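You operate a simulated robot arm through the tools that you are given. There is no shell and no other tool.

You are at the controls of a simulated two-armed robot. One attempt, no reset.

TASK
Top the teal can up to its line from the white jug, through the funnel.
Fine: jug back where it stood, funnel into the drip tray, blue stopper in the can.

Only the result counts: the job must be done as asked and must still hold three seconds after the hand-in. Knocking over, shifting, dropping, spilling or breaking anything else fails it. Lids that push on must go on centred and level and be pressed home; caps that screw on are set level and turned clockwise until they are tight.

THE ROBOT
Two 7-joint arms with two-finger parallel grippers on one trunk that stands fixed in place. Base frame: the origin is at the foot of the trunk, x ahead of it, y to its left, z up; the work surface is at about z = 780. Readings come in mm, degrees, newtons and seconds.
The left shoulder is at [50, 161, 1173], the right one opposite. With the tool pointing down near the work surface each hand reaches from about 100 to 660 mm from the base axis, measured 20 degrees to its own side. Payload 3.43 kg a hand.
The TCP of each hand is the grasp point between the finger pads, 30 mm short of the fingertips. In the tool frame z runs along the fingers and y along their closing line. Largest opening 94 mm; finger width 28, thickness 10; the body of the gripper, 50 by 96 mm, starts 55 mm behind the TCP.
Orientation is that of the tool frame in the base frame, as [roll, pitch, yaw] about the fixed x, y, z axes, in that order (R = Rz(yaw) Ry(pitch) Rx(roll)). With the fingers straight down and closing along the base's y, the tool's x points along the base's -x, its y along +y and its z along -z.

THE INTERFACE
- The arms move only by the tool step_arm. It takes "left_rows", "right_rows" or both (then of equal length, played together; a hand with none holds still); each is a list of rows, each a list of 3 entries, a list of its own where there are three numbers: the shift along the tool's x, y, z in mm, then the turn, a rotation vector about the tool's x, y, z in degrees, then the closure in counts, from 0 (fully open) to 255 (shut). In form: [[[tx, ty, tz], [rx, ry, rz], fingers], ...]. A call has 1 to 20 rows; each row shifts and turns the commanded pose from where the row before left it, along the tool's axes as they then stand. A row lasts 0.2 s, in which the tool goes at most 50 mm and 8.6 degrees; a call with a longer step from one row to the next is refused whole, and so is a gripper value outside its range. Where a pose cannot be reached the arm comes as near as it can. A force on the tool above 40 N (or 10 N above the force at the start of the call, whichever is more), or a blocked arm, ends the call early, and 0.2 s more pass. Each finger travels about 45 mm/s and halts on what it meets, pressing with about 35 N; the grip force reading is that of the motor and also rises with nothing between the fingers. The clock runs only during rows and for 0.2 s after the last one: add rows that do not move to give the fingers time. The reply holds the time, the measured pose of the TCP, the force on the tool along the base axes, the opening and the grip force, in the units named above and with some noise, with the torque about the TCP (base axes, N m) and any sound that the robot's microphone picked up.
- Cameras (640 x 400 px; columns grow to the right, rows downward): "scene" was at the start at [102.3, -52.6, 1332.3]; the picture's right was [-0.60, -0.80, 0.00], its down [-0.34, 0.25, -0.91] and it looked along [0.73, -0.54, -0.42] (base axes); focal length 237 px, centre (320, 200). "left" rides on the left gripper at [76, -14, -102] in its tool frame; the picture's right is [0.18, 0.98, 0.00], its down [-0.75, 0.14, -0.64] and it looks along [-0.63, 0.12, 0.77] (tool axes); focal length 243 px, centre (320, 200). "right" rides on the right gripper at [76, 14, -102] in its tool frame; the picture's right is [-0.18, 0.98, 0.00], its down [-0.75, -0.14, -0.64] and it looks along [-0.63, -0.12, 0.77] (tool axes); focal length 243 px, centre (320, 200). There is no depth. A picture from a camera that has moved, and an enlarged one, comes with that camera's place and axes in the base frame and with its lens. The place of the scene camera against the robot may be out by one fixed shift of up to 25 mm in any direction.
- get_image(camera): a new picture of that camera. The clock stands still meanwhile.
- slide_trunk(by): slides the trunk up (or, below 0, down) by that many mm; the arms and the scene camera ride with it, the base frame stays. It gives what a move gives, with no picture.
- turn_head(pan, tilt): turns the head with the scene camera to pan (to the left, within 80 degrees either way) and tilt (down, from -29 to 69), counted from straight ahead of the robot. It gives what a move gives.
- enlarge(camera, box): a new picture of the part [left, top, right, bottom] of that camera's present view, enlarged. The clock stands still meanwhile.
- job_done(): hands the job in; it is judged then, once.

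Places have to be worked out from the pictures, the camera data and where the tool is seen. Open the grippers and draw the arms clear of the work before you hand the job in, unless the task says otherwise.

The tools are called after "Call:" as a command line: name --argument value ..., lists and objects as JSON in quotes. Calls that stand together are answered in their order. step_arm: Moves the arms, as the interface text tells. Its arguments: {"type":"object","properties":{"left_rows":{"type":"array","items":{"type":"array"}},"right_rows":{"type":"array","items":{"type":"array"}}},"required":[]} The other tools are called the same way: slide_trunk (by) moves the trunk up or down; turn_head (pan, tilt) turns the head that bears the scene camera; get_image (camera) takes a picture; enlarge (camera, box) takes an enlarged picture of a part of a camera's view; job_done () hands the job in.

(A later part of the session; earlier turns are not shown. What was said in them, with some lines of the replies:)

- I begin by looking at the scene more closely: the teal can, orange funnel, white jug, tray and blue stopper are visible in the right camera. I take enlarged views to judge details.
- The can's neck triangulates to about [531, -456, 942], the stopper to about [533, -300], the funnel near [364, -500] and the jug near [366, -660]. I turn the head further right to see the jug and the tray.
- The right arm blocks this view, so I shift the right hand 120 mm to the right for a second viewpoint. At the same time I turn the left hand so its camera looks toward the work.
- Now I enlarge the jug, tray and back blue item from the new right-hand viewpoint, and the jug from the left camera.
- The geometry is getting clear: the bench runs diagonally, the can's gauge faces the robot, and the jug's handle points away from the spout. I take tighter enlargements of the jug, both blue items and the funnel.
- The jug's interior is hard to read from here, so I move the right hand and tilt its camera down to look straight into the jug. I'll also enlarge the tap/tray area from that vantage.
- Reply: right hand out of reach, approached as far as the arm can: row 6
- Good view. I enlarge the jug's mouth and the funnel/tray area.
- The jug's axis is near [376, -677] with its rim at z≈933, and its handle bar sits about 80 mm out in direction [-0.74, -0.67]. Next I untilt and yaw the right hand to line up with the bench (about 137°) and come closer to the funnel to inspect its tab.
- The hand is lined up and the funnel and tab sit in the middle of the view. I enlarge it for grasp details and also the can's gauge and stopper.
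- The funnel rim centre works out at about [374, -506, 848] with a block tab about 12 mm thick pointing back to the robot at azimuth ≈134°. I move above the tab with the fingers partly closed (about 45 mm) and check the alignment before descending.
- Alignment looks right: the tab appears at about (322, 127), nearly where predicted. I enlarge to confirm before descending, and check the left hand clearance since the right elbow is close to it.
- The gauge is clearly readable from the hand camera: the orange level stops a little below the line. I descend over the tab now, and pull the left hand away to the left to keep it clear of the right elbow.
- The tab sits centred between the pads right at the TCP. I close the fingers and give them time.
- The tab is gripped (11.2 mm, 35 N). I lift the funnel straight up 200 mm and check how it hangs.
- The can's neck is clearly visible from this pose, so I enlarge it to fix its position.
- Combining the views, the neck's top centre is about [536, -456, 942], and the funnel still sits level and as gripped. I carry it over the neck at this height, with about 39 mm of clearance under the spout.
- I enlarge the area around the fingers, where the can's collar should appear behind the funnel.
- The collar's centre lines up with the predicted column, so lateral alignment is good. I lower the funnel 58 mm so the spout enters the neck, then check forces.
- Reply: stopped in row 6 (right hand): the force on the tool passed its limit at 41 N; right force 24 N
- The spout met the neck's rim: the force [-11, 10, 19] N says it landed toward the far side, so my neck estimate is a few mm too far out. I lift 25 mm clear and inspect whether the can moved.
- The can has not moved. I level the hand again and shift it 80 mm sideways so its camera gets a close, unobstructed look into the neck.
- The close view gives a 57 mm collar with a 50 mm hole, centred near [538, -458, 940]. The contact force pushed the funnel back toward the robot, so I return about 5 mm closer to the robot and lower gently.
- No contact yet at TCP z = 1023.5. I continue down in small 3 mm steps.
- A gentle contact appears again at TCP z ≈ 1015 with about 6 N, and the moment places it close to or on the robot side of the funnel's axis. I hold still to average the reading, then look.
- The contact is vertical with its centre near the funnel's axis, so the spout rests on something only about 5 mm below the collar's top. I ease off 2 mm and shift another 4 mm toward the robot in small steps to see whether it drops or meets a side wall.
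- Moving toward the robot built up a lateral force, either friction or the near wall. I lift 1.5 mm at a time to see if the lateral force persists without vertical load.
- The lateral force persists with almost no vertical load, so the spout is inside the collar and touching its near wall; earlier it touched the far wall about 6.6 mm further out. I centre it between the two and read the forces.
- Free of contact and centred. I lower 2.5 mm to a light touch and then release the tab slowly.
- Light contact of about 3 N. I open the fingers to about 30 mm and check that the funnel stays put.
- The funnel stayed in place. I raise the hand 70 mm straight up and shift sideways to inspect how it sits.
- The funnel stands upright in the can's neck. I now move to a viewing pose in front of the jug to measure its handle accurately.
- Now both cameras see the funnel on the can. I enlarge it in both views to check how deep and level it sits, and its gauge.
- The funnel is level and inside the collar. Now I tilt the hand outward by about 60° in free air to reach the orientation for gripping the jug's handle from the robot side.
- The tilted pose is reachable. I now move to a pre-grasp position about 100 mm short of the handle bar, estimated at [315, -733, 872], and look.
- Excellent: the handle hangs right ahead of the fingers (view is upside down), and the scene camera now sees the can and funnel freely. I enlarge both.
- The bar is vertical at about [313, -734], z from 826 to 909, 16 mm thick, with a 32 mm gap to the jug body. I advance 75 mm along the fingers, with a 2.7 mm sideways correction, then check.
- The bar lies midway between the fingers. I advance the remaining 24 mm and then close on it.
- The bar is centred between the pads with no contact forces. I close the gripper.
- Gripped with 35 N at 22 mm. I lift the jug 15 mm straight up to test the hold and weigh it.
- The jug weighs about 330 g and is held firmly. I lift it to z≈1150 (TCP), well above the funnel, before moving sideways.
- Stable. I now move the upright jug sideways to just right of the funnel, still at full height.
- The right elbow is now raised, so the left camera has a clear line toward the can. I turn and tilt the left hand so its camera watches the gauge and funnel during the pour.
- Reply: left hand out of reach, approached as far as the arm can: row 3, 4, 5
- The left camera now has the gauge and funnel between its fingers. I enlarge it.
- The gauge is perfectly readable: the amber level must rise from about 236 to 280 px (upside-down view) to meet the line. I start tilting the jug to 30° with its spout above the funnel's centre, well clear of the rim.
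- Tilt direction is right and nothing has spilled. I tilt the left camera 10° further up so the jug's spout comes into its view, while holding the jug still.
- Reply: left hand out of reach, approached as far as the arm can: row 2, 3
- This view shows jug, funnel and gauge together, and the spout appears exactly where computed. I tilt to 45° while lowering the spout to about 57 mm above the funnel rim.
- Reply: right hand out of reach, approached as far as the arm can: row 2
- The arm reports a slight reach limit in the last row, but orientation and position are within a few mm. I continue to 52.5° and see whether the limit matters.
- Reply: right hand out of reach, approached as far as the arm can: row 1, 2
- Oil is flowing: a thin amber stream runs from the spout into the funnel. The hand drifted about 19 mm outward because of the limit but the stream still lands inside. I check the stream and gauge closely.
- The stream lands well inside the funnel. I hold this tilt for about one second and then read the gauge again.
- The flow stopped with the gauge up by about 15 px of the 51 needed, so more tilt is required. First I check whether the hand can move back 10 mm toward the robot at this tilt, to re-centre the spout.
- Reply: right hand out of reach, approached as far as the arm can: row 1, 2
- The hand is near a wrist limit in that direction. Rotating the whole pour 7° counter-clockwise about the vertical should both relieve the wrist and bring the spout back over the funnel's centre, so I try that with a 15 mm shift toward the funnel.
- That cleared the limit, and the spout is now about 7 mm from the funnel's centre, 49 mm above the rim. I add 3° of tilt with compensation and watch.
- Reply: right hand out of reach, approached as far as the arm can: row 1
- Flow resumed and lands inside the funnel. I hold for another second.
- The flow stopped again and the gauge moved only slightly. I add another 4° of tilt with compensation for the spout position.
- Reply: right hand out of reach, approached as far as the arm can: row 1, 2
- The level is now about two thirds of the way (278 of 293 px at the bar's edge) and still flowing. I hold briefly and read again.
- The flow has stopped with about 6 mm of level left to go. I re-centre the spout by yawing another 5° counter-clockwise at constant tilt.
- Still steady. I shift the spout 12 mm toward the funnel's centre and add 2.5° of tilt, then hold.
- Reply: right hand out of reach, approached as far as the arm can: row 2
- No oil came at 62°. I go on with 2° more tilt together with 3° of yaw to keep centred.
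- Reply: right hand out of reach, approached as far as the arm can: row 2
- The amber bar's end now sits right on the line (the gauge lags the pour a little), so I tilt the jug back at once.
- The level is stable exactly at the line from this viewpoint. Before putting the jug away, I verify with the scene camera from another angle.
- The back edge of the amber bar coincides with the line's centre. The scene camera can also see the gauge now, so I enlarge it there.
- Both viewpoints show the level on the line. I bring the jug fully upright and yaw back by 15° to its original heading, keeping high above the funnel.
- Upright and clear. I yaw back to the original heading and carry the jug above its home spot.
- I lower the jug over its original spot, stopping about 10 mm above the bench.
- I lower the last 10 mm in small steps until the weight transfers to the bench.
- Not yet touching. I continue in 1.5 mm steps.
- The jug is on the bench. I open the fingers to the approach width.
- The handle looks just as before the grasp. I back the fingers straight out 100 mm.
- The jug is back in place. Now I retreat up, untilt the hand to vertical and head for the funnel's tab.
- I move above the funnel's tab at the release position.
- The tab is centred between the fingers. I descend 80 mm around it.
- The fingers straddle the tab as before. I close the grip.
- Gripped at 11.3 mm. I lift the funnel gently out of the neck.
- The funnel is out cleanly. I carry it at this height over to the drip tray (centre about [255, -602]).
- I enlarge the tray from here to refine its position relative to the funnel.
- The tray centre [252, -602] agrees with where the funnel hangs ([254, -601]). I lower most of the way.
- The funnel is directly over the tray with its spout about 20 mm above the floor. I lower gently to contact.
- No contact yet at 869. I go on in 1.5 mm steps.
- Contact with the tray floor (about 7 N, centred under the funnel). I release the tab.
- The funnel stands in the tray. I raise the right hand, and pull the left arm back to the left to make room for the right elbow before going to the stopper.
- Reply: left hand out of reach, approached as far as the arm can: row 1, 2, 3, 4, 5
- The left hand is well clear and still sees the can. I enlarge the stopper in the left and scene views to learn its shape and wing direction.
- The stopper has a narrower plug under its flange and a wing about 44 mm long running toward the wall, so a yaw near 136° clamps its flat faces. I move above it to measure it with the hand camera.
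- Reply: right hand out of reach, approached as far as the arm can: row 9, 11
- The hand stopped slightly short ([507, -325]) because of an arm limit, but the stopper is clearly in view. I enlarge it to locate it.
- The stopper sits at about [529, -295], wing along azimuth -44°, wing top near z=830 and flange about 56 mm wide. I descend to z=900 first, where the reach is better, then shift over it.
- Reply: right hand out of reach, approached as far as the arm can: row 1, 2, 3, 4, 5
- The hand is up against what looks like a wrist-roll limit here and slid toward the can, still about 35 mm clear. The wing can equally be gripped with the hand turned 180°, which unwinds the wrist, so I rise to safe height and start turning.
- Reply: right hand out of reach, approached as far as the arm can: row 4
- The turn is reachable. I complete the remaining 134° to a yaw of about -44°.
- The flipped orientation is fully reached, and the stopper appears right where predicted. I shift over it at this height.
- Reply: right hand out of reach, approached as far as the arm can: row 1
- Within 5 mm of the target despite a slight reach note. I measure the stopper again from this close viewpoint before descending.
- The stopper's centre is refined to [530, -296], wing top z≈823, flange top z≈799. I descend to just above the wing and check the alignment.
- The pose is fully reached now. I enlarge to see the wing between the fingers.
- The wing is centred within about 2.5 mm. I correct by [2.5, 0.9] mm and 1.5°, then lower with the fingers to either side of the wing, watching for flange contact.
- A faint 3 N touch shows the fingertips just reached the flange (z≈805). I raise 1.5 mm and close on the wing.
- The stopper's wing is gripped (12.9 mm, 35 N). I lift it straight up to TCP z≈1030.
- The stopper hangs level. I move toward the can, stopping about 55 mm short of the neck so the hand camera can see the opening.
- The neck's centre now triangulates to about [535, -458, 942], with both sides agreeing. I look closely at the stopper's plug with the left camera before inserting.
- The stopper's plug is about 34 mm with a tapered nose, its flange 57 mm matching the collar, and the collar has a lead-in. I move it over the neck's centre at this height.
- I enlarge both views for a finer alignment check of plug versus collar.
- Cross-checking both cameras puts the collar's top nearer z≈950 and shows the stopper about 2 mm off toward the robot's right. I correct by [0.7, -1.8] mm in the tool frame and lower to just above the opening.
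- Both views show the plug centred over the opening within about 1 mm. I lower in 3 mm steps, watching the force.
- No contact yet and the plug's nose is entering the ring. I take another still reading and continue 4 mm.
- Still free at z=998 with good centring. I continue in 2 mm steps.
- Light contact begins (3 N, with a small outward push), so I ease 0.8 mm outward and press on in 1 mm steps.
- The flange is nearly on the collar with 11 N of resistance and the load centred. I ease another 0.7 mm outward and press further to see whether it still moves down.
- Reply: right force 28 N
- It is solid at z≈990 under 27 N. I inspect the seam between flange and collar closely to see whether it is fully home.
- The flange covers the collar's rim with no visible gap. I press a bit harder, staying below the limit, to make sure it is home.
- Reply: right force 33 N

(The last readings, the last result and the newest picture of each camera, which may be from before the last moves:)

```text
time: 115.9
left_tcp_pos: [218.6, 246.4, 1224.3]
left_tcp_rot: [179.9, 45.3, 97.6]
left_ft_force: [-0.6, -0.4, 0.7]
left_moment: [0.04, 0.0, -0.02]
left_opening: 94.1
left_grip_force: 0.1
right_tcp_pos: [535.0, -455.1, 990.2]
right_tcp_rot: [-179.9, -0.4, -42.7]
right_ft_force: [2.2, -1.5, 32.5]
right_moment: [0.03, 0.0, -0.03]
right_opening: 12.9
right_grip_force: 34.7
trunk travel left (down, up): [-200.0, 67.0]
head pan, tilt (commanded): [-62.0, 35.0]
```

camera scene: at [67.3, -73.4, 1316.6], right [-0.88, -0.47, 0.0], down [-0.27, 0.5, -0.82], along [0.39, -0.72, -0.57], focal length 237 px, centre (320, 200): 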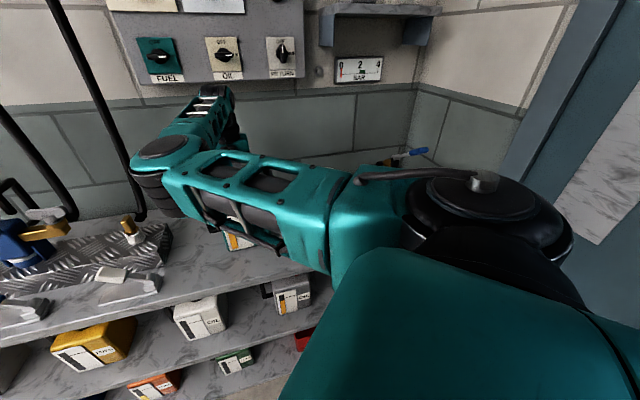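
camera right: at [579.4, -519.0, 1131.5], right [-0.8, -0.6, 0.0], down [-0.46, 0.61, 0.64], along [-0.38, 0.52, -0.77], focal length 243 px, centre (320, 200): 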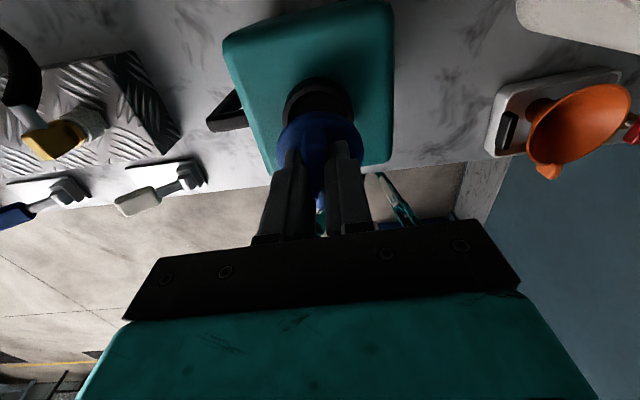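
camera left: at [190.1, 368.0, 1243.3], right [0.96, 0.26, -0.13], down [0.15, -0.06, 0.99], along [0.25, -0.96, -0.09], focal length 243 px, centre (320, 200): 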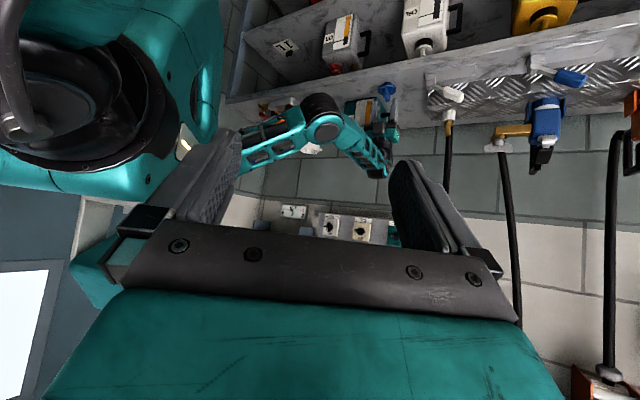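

The height did not change at 32 N, and the visible collar wall (19.8 of 20 mm) shows no gap. I give one final firmer press to be sure.

Call:
step_arm --right_rows '[[[0, 0, 1], [0, 0, 0], 255], [[0, 0, 1], [0, 0, 0], 255], [[0, 0, 0], [0, 0, 0], 255]]'

Call:
enlarge --camera "left" --box '[362, 142, 384, 160]'

```text
time: 116.7
left_tcp_pos: [217.5, 247.4, 1224.9]
left_tcp_rot: [179.9, 45.3, 97.4]
left_ft_force: [-0.4, 0.6, 0.2]
left_moment: [0.0, 0.03, 0.04]
left_opening: 94.0
left_grip_force: 0.0
right_tcp_pos: [535.1, -455.1, 988.9]
right_tcp_rot: [-179.9, -0.6, -42.6]
right_ft_force: [2.0, -1.3, 38.1]
right_moment: [0.11, 0.17, -0.08]
right_opening: 12.4
right_grip_force: 35.5
trunk travel left (down, up): [-200.0, 67.0]
head pan, tilt (commanded): [-62.0, 35.0]
```

```text
16.00 times, centred on (373, 151) of left
camera zoom: at [187.1, 370.7, 1243.0], right [0.96, 0.26, -0.13], down [0.15, -0.06, 0.99], along [0.25, -0.96, -0.09], focal length 3882 px, centre (-528, 984)
```

zoom: 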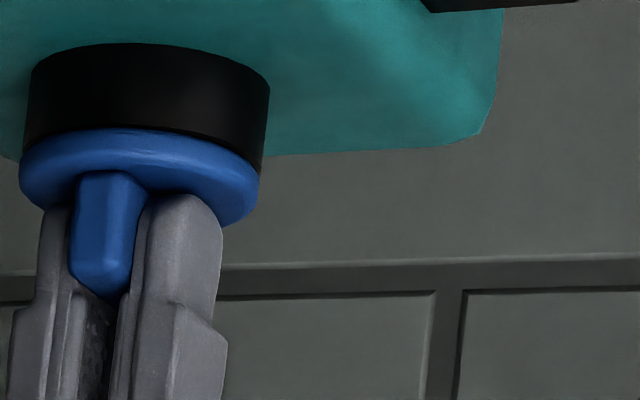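

The stopper is firmly seated. I relieve the pressing force gradually before opening.

Call:
step_arm --right_rows '[[[0, 0, -2], [0, 0, 0], 255], [[0, 0, -2], [0, 0, 0], 255], [[0, 0, -1.5], [0, 0, 0], 255], [[0, 0, 0], [0, 0, 0], 255], [[0, 0, 0], [0, 0, 0], 255]]'

```text
time: 117.9
left_tcp_pos: [219.4, 246.0, 1224.2]
left_tcp_rot: [-180.0, 45.2, 97.6]
left_ft_force: [-0.3, 0.4, 0.4]
left_moment: [0.01, -0.02, 0.0]
left_opening: 94.0
left_grip_force: 0.1
right_tcp_pos: [535.6, -455.5, 989.2]
right_tcp_rot: [-179.8, -0.1, -42.8]
right_ft_force: [4.5, -3.6, 21.3]
right_moment: [-0.05, -0.19, -0.05]
right_opening: 12.9
right_grip_force: 34.8
trunk travel left (down, up): [-200.0, 67.0]
head pan, tilt (commanded): [-62.0, 35.0]
```

Call:
step_arm --right_rows '[[[0, 0, -1.5], [0, 0, 0], 255], [[0, 0, -1], [0, 0, 0], 255], [[0, 0, 0], [0, 0, 0], 255], [[0, 0, 0], [0, 0, 0], 255]]'

```text
time: 118.9
left_tcp_pos: [220.8, 244.7, 1224.0]
left_tcp_rot: [179.9, 45.1, 97.7]
left_ft_force: [0.7, 0.4, 0.7]
left_moment: [-0.03, -0.01, 0.04]
left_opening: 93.9
left_grip_force: 0.1
right_tcp_pos: [535.8, -455.2, 988.7]
right_tcp_rot: [-180.0, 0.2, -42.7]
right_ft_force: [0.9, 0.0, 7.2]
right_moment: [0.01, -0.06, 0.0]
right_opening: 12.9
right_grip_force: 34.5
trunk travel left (down, up): [-200.0, 67.0]
head pan, tilt (commanded): [-62.0, 35.0]
```

Only 7 N of load remains. I open the fingers.

Call:
step_arm --right_rows '[[[0, 0, 0], [0, 0, 0], 225], [[0, 0, 0], [0, 0, 0], 195], [[0, 0, 0], [0, 0, 0], 165], [[0, 0, 0], [0, 0, 0], 165], [[0, 0, 0], [0, 0, 0], 165]]'

Call:
enlarge --camera "left" --box '[350, 125, 390, 165]'

Call:
enlarge --camera "right" --box '[250, 60, 390, 200]'

```text
time: 120.1
left_tcp_pos: [220.8, 244.7, 1225.4]
left_tcp_rot: [179.9, 45.0, 97.7]
left_ft_force: [0.2, 0.2, 0.8]
left_moment: [0.01, -0.01, 0.0]
left_opening: 94.0
left_grip_force: 0.0
right_tcp_pos: [536.3, -456.4, 988.8]
right_tcp_rot: [-180.0, 0.2, -42.6]
right_ft_force: [-0.3, -0.2, 0.0]
right_moment: [0.02, 0.02, 0.02]
right_opening: 33.2
right_grip_force: 0.0
trunk travel left (down, up): [-200.0, 67.0]
head pan, tilt (commanded): [-62.0, 35.0]
```

```text
10.00 times, centred on (370, 145) of left
camera zoom: at [190.1, 368.0, 1243.2], right [0.96, 0.26, -0.13], down [0.15, -0.06, 0.99], along [0.25, -0.96, -0.09], focal length 2426 px, centre (-180, 750)
```

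zoom: 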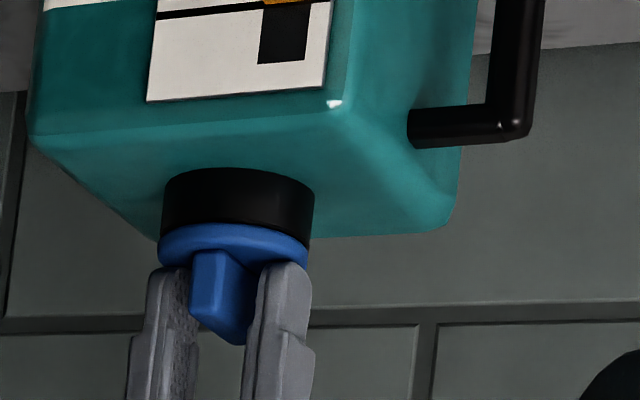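

```text
2.86 times, centred on (320, 130) of right
camera zoom: at [581.9, -518.7, 1090.5], right [-0.8, -0.6, 0.0], down [-0.46, 0.61, 0.64], along [-0.38, 0.52, -0.76], focal length 693 px, centre (320, 400)
```

zoom: 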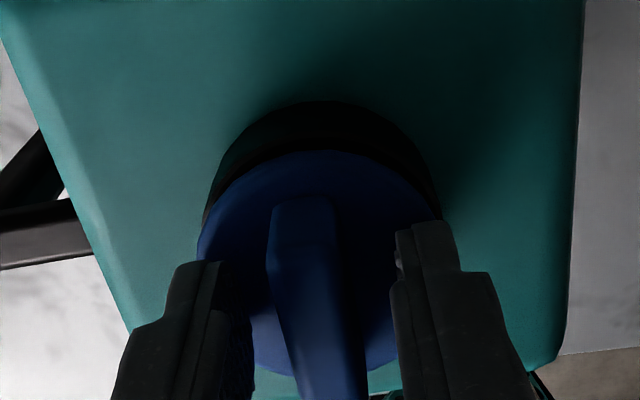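

Released, with the stopper staying level in the neck. I raise the hand clear and inspect the seating from all cameras.

Call:
step_arm --right_rows '[[[0, 0, -10], [0, 0, 0], 165], [[0, 0, -20], [0, 0, 0], 165], [[0, 0, -30], [0, 0, 0], 165], [[0, 0, -30], [0, 0, 0], 165], [[0, 0, 0], [0, 0, 0], 165], [[0, 0, 0], [0, 0, 0], 165]]'

Call:
enlarge --camera "left" --box '[362, 140, 384, 162]'

Call:
enlarge --camera "right" --box '[250, 40, 390, 180]'

Call:
get_image --camera "scene"

```text
time: 121.5
left_tcp_pos: [220.6, 244.0, 1224.4]
left_tcp_rot: [-179.8, 45.1, 97.7]
left_ft_force: [-0.3, 0.8, 1.0]
left_moment: [0.0, 0.02, 0.02]
left_opening: 94.1
left_grip_force: 0.1
right_tcp_pos: [536.5, -456.3, 1079.0]
right_tcp_rot: [180.0, 0.2, -42.7]
right_ft_force: [-0.1, -1.0, -0.2]
right_moment: [-0.01, 0.01, 0.01]
right_opening: 33.1
right_grip_force: 0.0
trunk travel left (down, up): [-200.0, 67.0]
head pan, tilt (commanded): [-62.0, 35.0]
```

```text
16.00 times, centred on (373, 151) of left
camera zoom: at [190.1, 368.0, 1243.3], right [0.96, 0.26, -0.13], down [0.15, -0.06, 0.99], along [0.25, -0.96, -0.09], focal length 3882 px, centre (-528, 984)
```

zoom: 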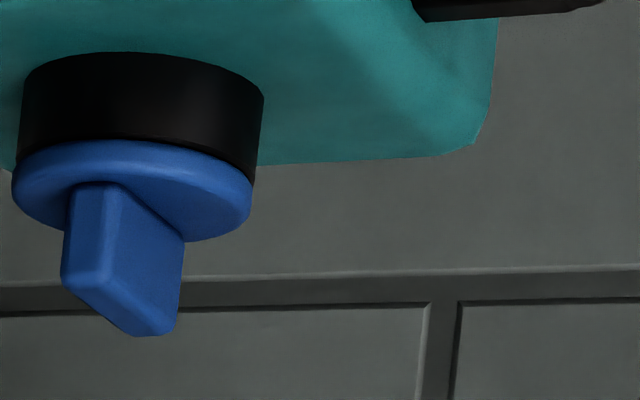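

```text
2.86 times, centred on (320, 110) of right
camera zoom: at [581.9, -519.3, 1180.9], right [-0.8, -0.6, 0.0], down [-0.46, 0.61, 0.64], along [-0.38, 0.52, -0.77], focal length 693 px, centre (320, 457)
```

zoom: 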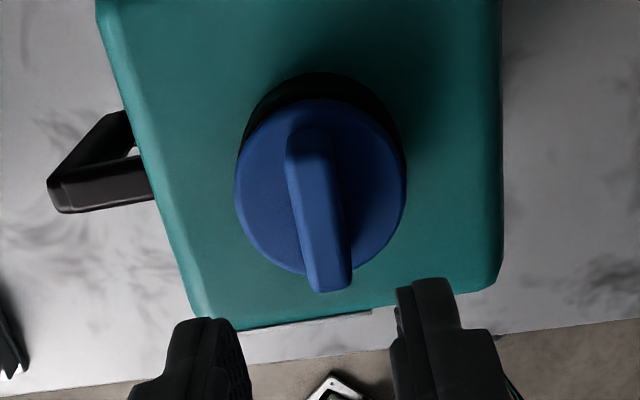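

```text
taken
camera scene: at [69.6, -75.3, 1316.2], right [-0.88, -0.47, 0.0], down [-0.27, 0.51, -0.82], along [0.38, -0.72, -0.57], focal length 237 px, centre (320, 200)
```

scene: 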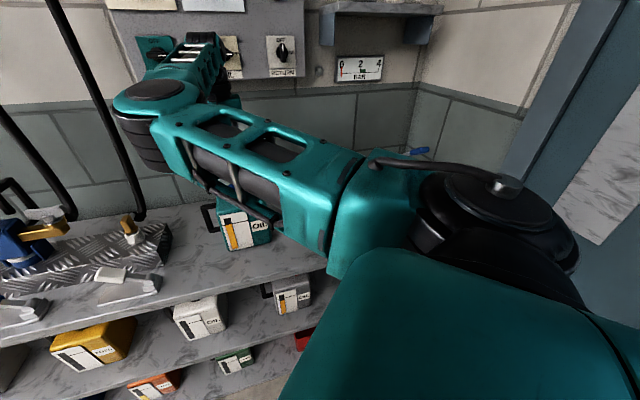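

I zoom further into the seam to judge any remaining gap.

Call:
enlarge --camera "left" --box '[363, 145, 379, 155]'

Call:
enlarge --camera "right" --box '[295, 55, 345, 105]'

```text
16.00 times, centred on (371, 150) of left
camera zoom: at [190.1, 368.0, 1243.3], right [0.96, 0.26, -0.13], down [0.15, -0.06, 0.99], along [0.25, -0.96, -0.09], focal length 3882 px, centre (-496, 1000)
```

zoom: 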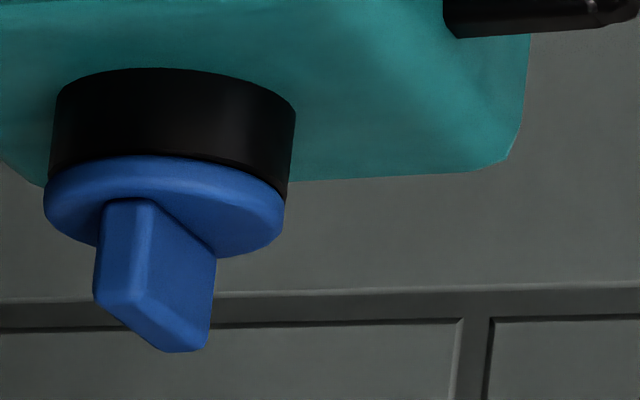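

```text
8.00 times, centred on (320, 80) of right
camera zoom: at [581.9, -519.3, 1180.9], right [-0.8, -0.6, 0.0], down [-0.46, 0.61, 0.64], along [-0.38, 0.52, -0.77], focal length 1941 px, centre (320, 1160)
```

zoom: 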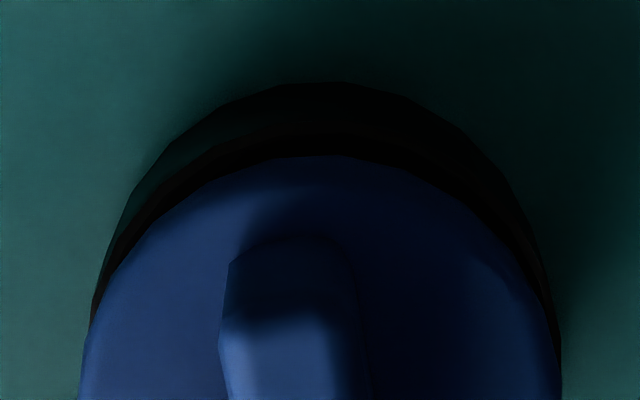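

A gap of up to about 1 mm cannot be ruled out from the pictures, so I press once more directly on the flange with the two fingertips beside the wing (fingers 22 mm apart).

Call:
step_arm --right_rows '[[[0, 0, 20], [0, 0, 0], 190], [[0, 0, 30], [0, 0, 0], 195], [[0, 0, 22], [0, 0, 0], 195], [[0, 0, 10], [0, 0, 0], 195], [[0, 0, 5], [0, 0, 0], 195], [[0, 0, 0], [0, 0, 0], 195], [[0, 0, 0], [0, 0, 0], 195]]'

Call:
enlarge --camera "left" --box '[362, 140, 384, 162]'

Call:
enlarge --camera "right" --box '[250, 60, 390, 200]'

```text
time: 123.1
left_tcp_pos: [219.9, 244.0, 1225.1]
left_tcp_rot: [-179.9, 45.2, 97.8]
left_ft_force: [-0.2, 0.3, 0.5]
left_moment: [0.01, 0.01, -0.01]
left_opening: 94.2
left_grip_force: 0.1
right_tcp_pos: [536.7, -456.4, 991.7]
right_tcp_rot: [179.9, 0.1, -42.7]
right_ft_force: [0.1, 0.4, 0.3]
right_moment: [-0.02, -0.04, -0.01]
right_opening: 22.2
right_grip_force: 0.0
trunk travel left (down, up): [-200.0, 67.0]
head pan, tilt (commanded): [-62.0, 35.0]
```

```text
16.00 times, centred on (373, 151) of left
camera zoom: at [190.1, 368.0, 1243.3], right [0.96, 0.26, -0.13], down [0.15, -0.06, 0.99], along [0.25, -0.96, -0.09], focal length 3882 px, centre (-528, 984)
```

zoom: 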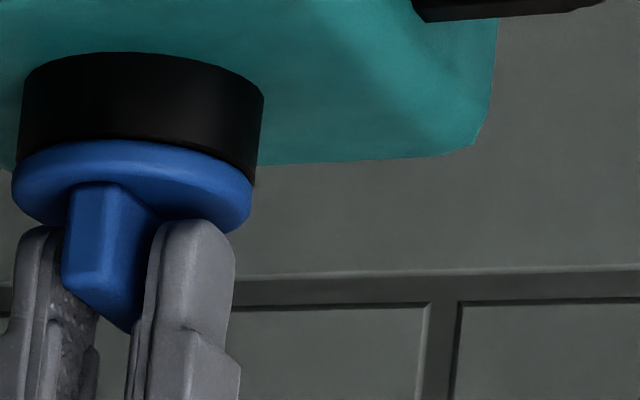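

```text
2.86 times, centred on (320, 130) of right
camera zoom: at [581.9, -518.5, 1094.4], right [-0.8, -0.6, 0.0], down [-0.46, 0.61, 0.64], along [-0.38, 0.52, -0.77], focal length 693 px, centre (320, 400)
```

zoom: 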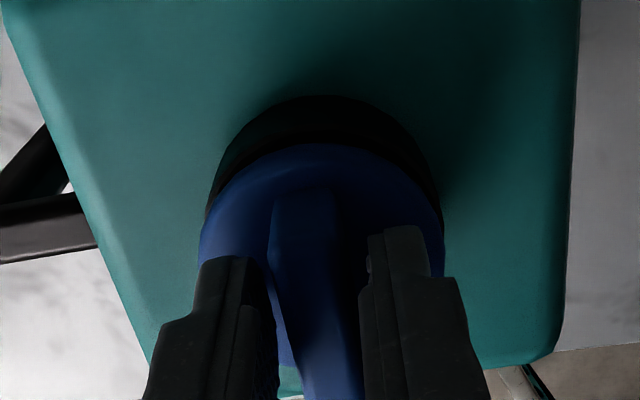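

The fingertips straddle the wing evenly above the flange. I press down in 2 mm steps.

Call:
step_arm --right_rows '[[[0, 0, 2], [0, 0, 0], 195], [[0, 0, 2], [0, 0, 0], 195], [[0, 0, 2], [0, 0, 0], 195], [[0, 0, 2], [0, 0, 0], 195], [[0, 0, 0], [0, 0, 0], 195]]'

```text
time: 124.3
left_tcp_pos: [218.7, 246.4, 1225.4]
left_tcp_rot: [179.8, 45.2, 97.5]
left_ft_force: [-0.8, -0.1, 0.2]
left_moment: [-0.01, 0.02, 0.03]
left_opening: 93.9
left_grip_force: 0.1
right_tcp_pos: [535.7, -453.7, 989.1]
right_tcp_rot: [-179.9, -0.3, -42.7]
right_ft_force: [1.6, -3.0, 23.4]
right_moment: [-0.06, -0.11, -0.04]
right_opening: 22.1
right_grip_force: 0.1
trunk travel left (down, up): [-200.0, 67.0]
head pan, tilt (commanded): [-62.0, 35.0]
```

Call:
step_arm --right_rows '[[[0, 0, 1.5], [0, 0, 0], 195], [[0, 0, 1], [0, 0, 0], 195], [[0, 0, 0], [0, 0, 0], 195]]'

Call:
enlarge --camera "left" --box '[362, 140, 384, 162]'

```text
time: 125.1
left_tcp_pos: [219.0, 246.9, 1224.8]
left_tcp_rot: [179.9, 45.2, 97.6]
left_ft_force: [0.5, -0.1, -0.3]
left_moment: [0.0, 0.04, 0.0]
left_opening: 94.0
left_grip_force: 0.0
right_tcp_pos: [535.5, -455.9, 988.7]
right_tcp_rot: [-179.9, -0.5, -42.8]
right_ft_force: [2.6, -2.3, 34.4]
right_moment: [-0.07, -0.12, -0.01]
right_opening: 22.1
right_grip_force: 0.1
trunk travel left (down, up): [-200.0, 67.0]
head pan, tilt (commanded): [-62.0, 35.0]
```

```text
16.00 times, centred on (373, 151) of left
camera zoom: at [187.6, 370.2, 1243.1], right [0.96, 0.26, -0.13], down [0.15, -0.06, 0.99], along [0.25, -0.96, -0.09], focal length 3882 px, centre (-528, 984)
```

zoom: 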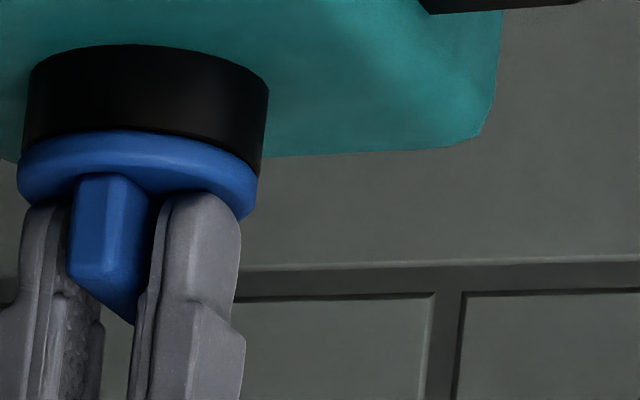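

Solid at 34 N. One last push to about 43 N to settle any doubt.

Call:
step_arm --right_rows '[[[0, 0, 1], [0, 0, 0], 195], [[0, 0, 0.6], [0, 0, 0], 195], [[0, 0, 0], [0, 0, 0], 195]]'

Call:
enlarge --camera "left" --box '[362, 140, 384, 162]'

```text
time: 125.9
left_tcp_pos: [217.6, 246.2, 1225.5]
left_tcp_rot: [179.8, 45.2, 97.7]
left_ft_force: [-0.4, 0.1, 0.0]
left_moment: [0.02, 0.01, 0.01]
left_opening: 94.0
left_grip_force: 0.0
right_tcp_pos: [535.9, -454.1, 987.7]
right_tcp_rot: [-179.9, -0.7, -42.7]
right_ft_force: [3.7, -2.9, 37.9]
right_moment: [-0.01, -0.08, -0.03]
right_opening: 22.0
right_grip_force: 0.1
trunk travel left (down, up): [-200.0, 67.0]
head pan, tilt (commanded): [-62.0, 35.0]
```

```text
16.00 times, centred on (373, 151) of left
camera zoom: at [187.2, 370.5, 1243.0], right [0.96, 0.26, -0.13], down [0.15, -0.06, 0.99], along [0.25, -0.96, -0.09], focal length 3882 px, centre (-528, 984)
```

zoom: 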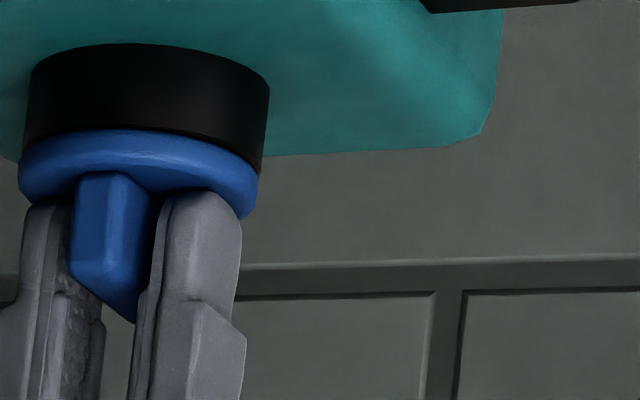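

It is solid against the stop. I unload gently, then raise the hand clear.

Call:
step_arm --right_rows '[[[0, 0, -3], [0, 0, 0], 195], [[0, 0, -4], [0, 0, 0], 195], [[0, 0, -6], [0, 0, 0], 180], [[0, 0, -15], [0, 0, 0], 165], [[0, 0, -30], [0, 0, 0], 165], [[0, 0, -35], [0, 0, 0], 165], [[0, 0, -20], [0, 0, 0], 165], [[0, 0, 0], [0, 0, 0], 165]]'

Call:
get_image --camera "right"

Call:
enlarge --camera "left" --box '[320, 60, 420, 200]'

Call:
enlarge --camera "left" --box '[362, 140, 384, 162]'

```text
time: 127.7
left_tcp_pos: [219.7, 244.7, 1223.9]
left_tcp_rot: [-179.9, 45.1, 97.6]
left_ft_force: [0.9, -0.2, 0.5]
left_moment: [0.0, 0.03, 0.0]
left_opening: 94.1
left_grip_force: 0.0
right_tcp_pos: [537.5, -456.2, 1093.7]
right_tcp_rot: [179.9, 0.0, -42.6]
right_ft_force: [-0.2, -0.3, 0.4]
right_moment: [-0.02, -0.01, -0.02]
right_opening: 33.3
right_grip_force: 0.1
trunk travel left (down, up): [-200.0, 67.0]
head pan, tilt (commanded): [-62.0, 35.0]
```

```text
taken
camera right: at [582.9, -519.2, 1195.8], right [-0.8, -0.6, 0.0], down [-0.46, 0.61, 0.64], along [-0.38, 0.52, -0.77], focal length 243 px, centre (320, 200)
```

right: 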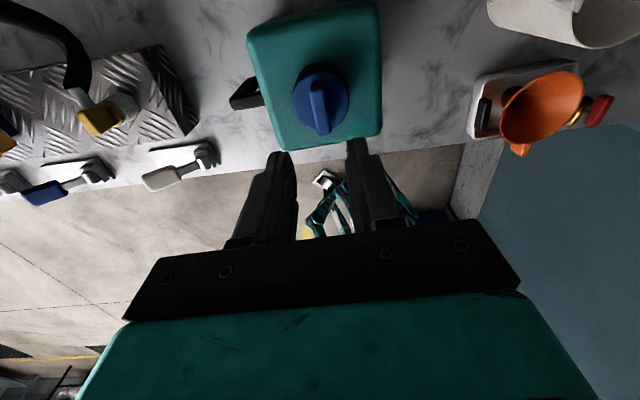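

```text
2.86 times, centred on (370, 130) of left
camera zoom: at [190.2, 368.0, 1243.3], right [0.96, 0.26, -0.13], down [0.15, -0.06, 0.99], along [0.25, -0.96, -0.09], focal length 693 px, centre (177, 400)
```

zoom: 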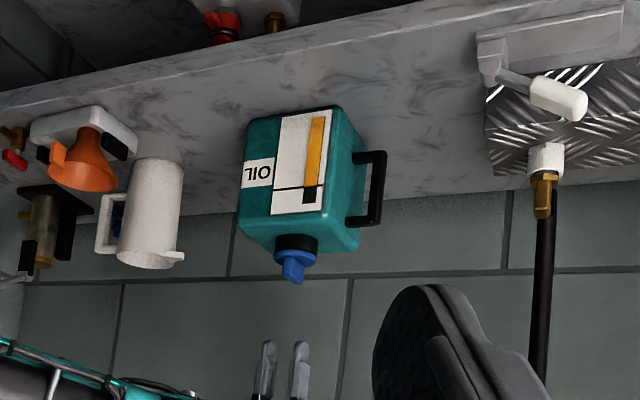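

```text
16.00 times, centred on (373, 151) of left
camera zoom: at [190.2, 368.0, 1243.3], right [0.96, 0.26, -0.13], down [0.15, -0.06, 0.99], along [0.25, -0.96, -0.09], focal length 3882 px, centre (-528, 984)
```

zoom: 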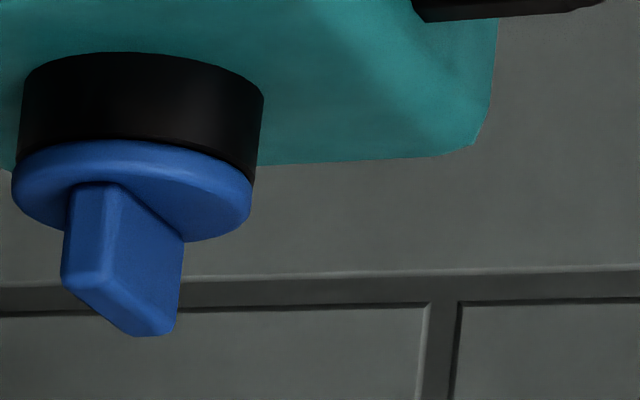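

Everything is in place. I withdraw the right hand upward and back toward the robot with the gripper opened fully.

Call:
step_arm --right_rows '[[[0, 0, -30], [0, 0, 0], 100], [[0, 0, -35], [0, 0, 0], 50], [[0, 0, -35], [0, 0, 0], 0], [[-27, 23, 0], [0, 0, 0], 0], [[-27, 23, 0], [0, 0, 0], 0], [[-27, 23, 0], [0, 0, 0], 0], [[-27, 23, 0], [0, 0, 0], 0], [[-27, 23, 0], [0, 0, 0], 0], [[-27, 23, 0], [0, 0, 0], 0], [[-27, 23, 0], [0, 0, 0], 0], [[0, 0, 0], [0, 0, 0], 0], [[0, 0, 0], [0, 0, 0], 0]]'

Call:
get_image --camera "scene"

Call:
get_image --camera "left"

Call:
get_image --camera "right"

```text
time: 130.3
left_tcp_pos: [220.9, 244.5, 1224.8]
left_tcp_rot: [180.0, 45.2, 97.7]
left_ft_force: [-0.7, 0.7, 0.0]
left_moment: [0.01, 0.01, 0.01]
left_opening: 93.7
left_grip_force: 0.0
right_tcp_pos: [288.9, -447.4, 1194.0]
right_tcp_rot: [-179.9, 0.1, -42.7]
right_ft_force: [0.1, 0.4, 0.0]
right_moment: [0.03, 0.01, 0.02]
right_opening: 93.9
right_grip_force: 0.1
trunk travel left (down, up): [-200.0, 67.0]
head pan, tilt (commanded): [-62.0, 35.0]
```

```text
taken
camera scene: at [69.6, -75.4, 1316.2], right [-0.88, -0.47, 0.0], down [-0.27, 0.51, -0.82], along [0.38, -0.72, -0.57], focal length 237 px, centre (320, 200)
```

scene: 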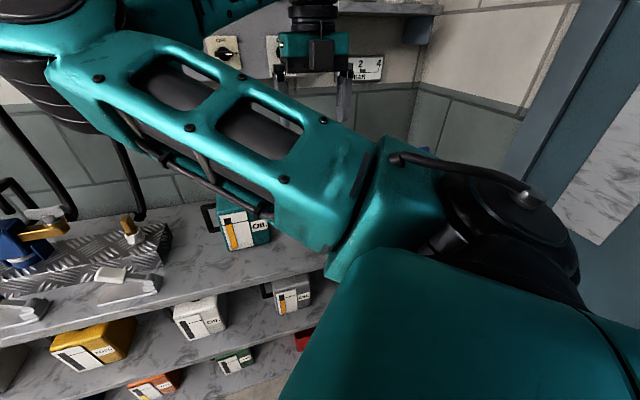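

```text
taken
camera left: at [190.1, 368.0, 1243.3], right [0.96, 0.26, -0.13], down [0.15, -0.06, 0.99], along [0.25, -0.96, -0.09], focal length 243 px, centre (320, 200)
```

left: 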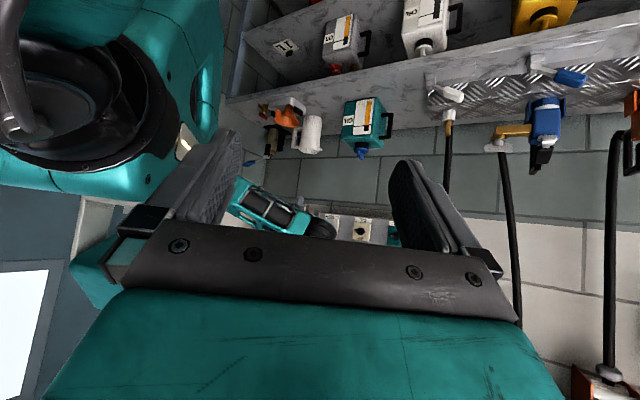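

```text
taken
camera right: at [334.2, -509.7, 1295.7], right [-0.8, -0.6, 0.0], down [-0.46, 0.61, 0.64], along [-0.38, 0.52, -0.77], focal length 243 px, centre (320, 200)
```

right: 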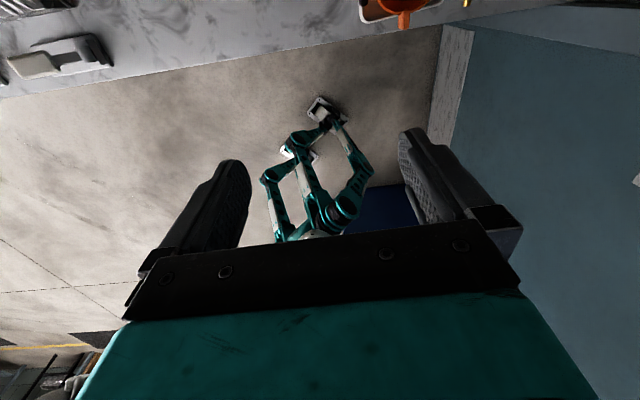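

I make a final check of the gauge, the jug and the funnel in the tray.

Call:
enlarge --camera "scene" --box '[195, 190, 285, 260]'

Call:
enlarge --camera "left" --box '[245, 85, 405, 175]'

Call:
enlarge --camera "left" --box '[345, 100, 385, 140]'

```text
5.71 times, centred on (240, 225) of scene
camera zoom: at [69.6, -75.4, 1316.2], right [-0.88, -0.47, 0.0], down [-0.27, 0.51, -0.82], along [0.38, -0.72, -0.57], focal length 1354 px, centre (777, 57)
```

zoom: 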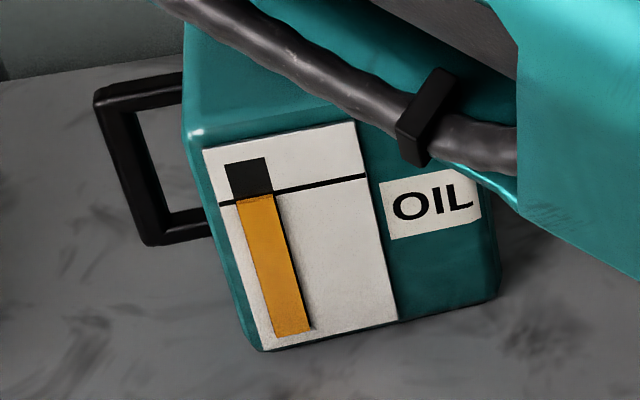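

```text
4.00 times, centred on (325, 130) of left
camera zoom: at [190.1, 368.0, 1243.3], right [0.96, 0.26, -0.13], down [0.15, -0.06, 0.99], along [0.25, -0.96, -0.09], focal length 970 px, centre (300, 480)
```

zoom: 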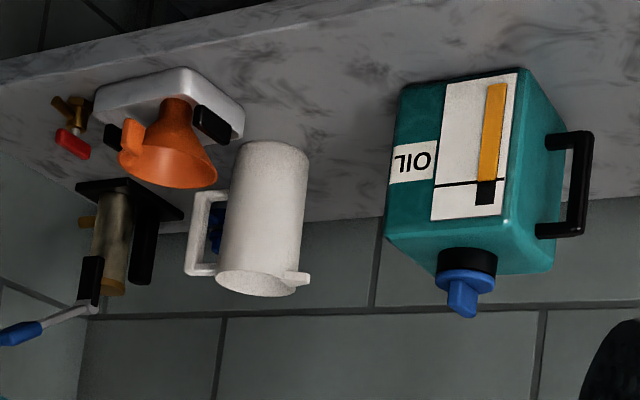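

```text
10.00 times, centred on (365, 120) of left
camera zoom: at [190.1, 368.0, 1243.3], right [0.96, 0.26, -0.13], down [0.15, -0.06, 0.99], along [0.25, -0.96, -0.09], focal length 2426 px, centre (-130, 1000)
```

zoom: 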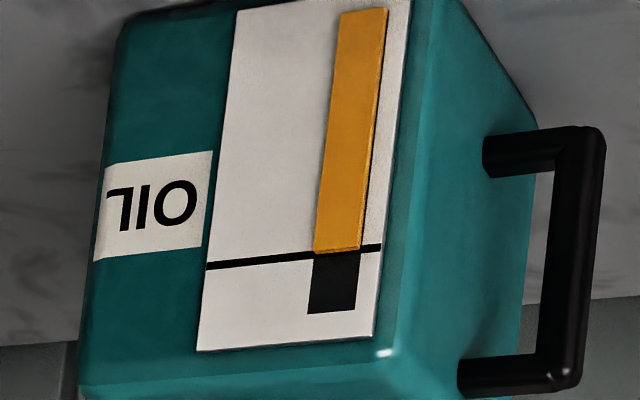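

The level sits on the line and the stopper is seated level in the neck. The jug is back on its spot, the funnel stands in the drip tray, and both arms are clear with open grippers. I hand the job in.

Call:
job_done

```text
The job is handed in.
```

I've handed the job in. The teal can is filled to its line from the white jug, through the funnel. I don't have the judge's verdict yet.

- **Level:** the amber gauge bar ends on the line, checked from two cameras after the pour and again at the end. I saw no oil land outside the funnel.
- **Jug:** it's back where it stood, to within about 1 mm by the hand's position readings.
- **Funnel:** it's standing upright in the drip tray.
- **Stopper:** the blue stopper is in the can, level and centred to within about 1 mm. I pressed it to about 38 N twice and it met a hard stop. A gap of up to about 1 mm under its flange couldn't be ruled out from the pictures, and I heard no click.

While placing the funnel I touched the can's neck with up to 41 N; the pictures showed the can hadn't moved. Both arms are clear of the work with the grippers open.
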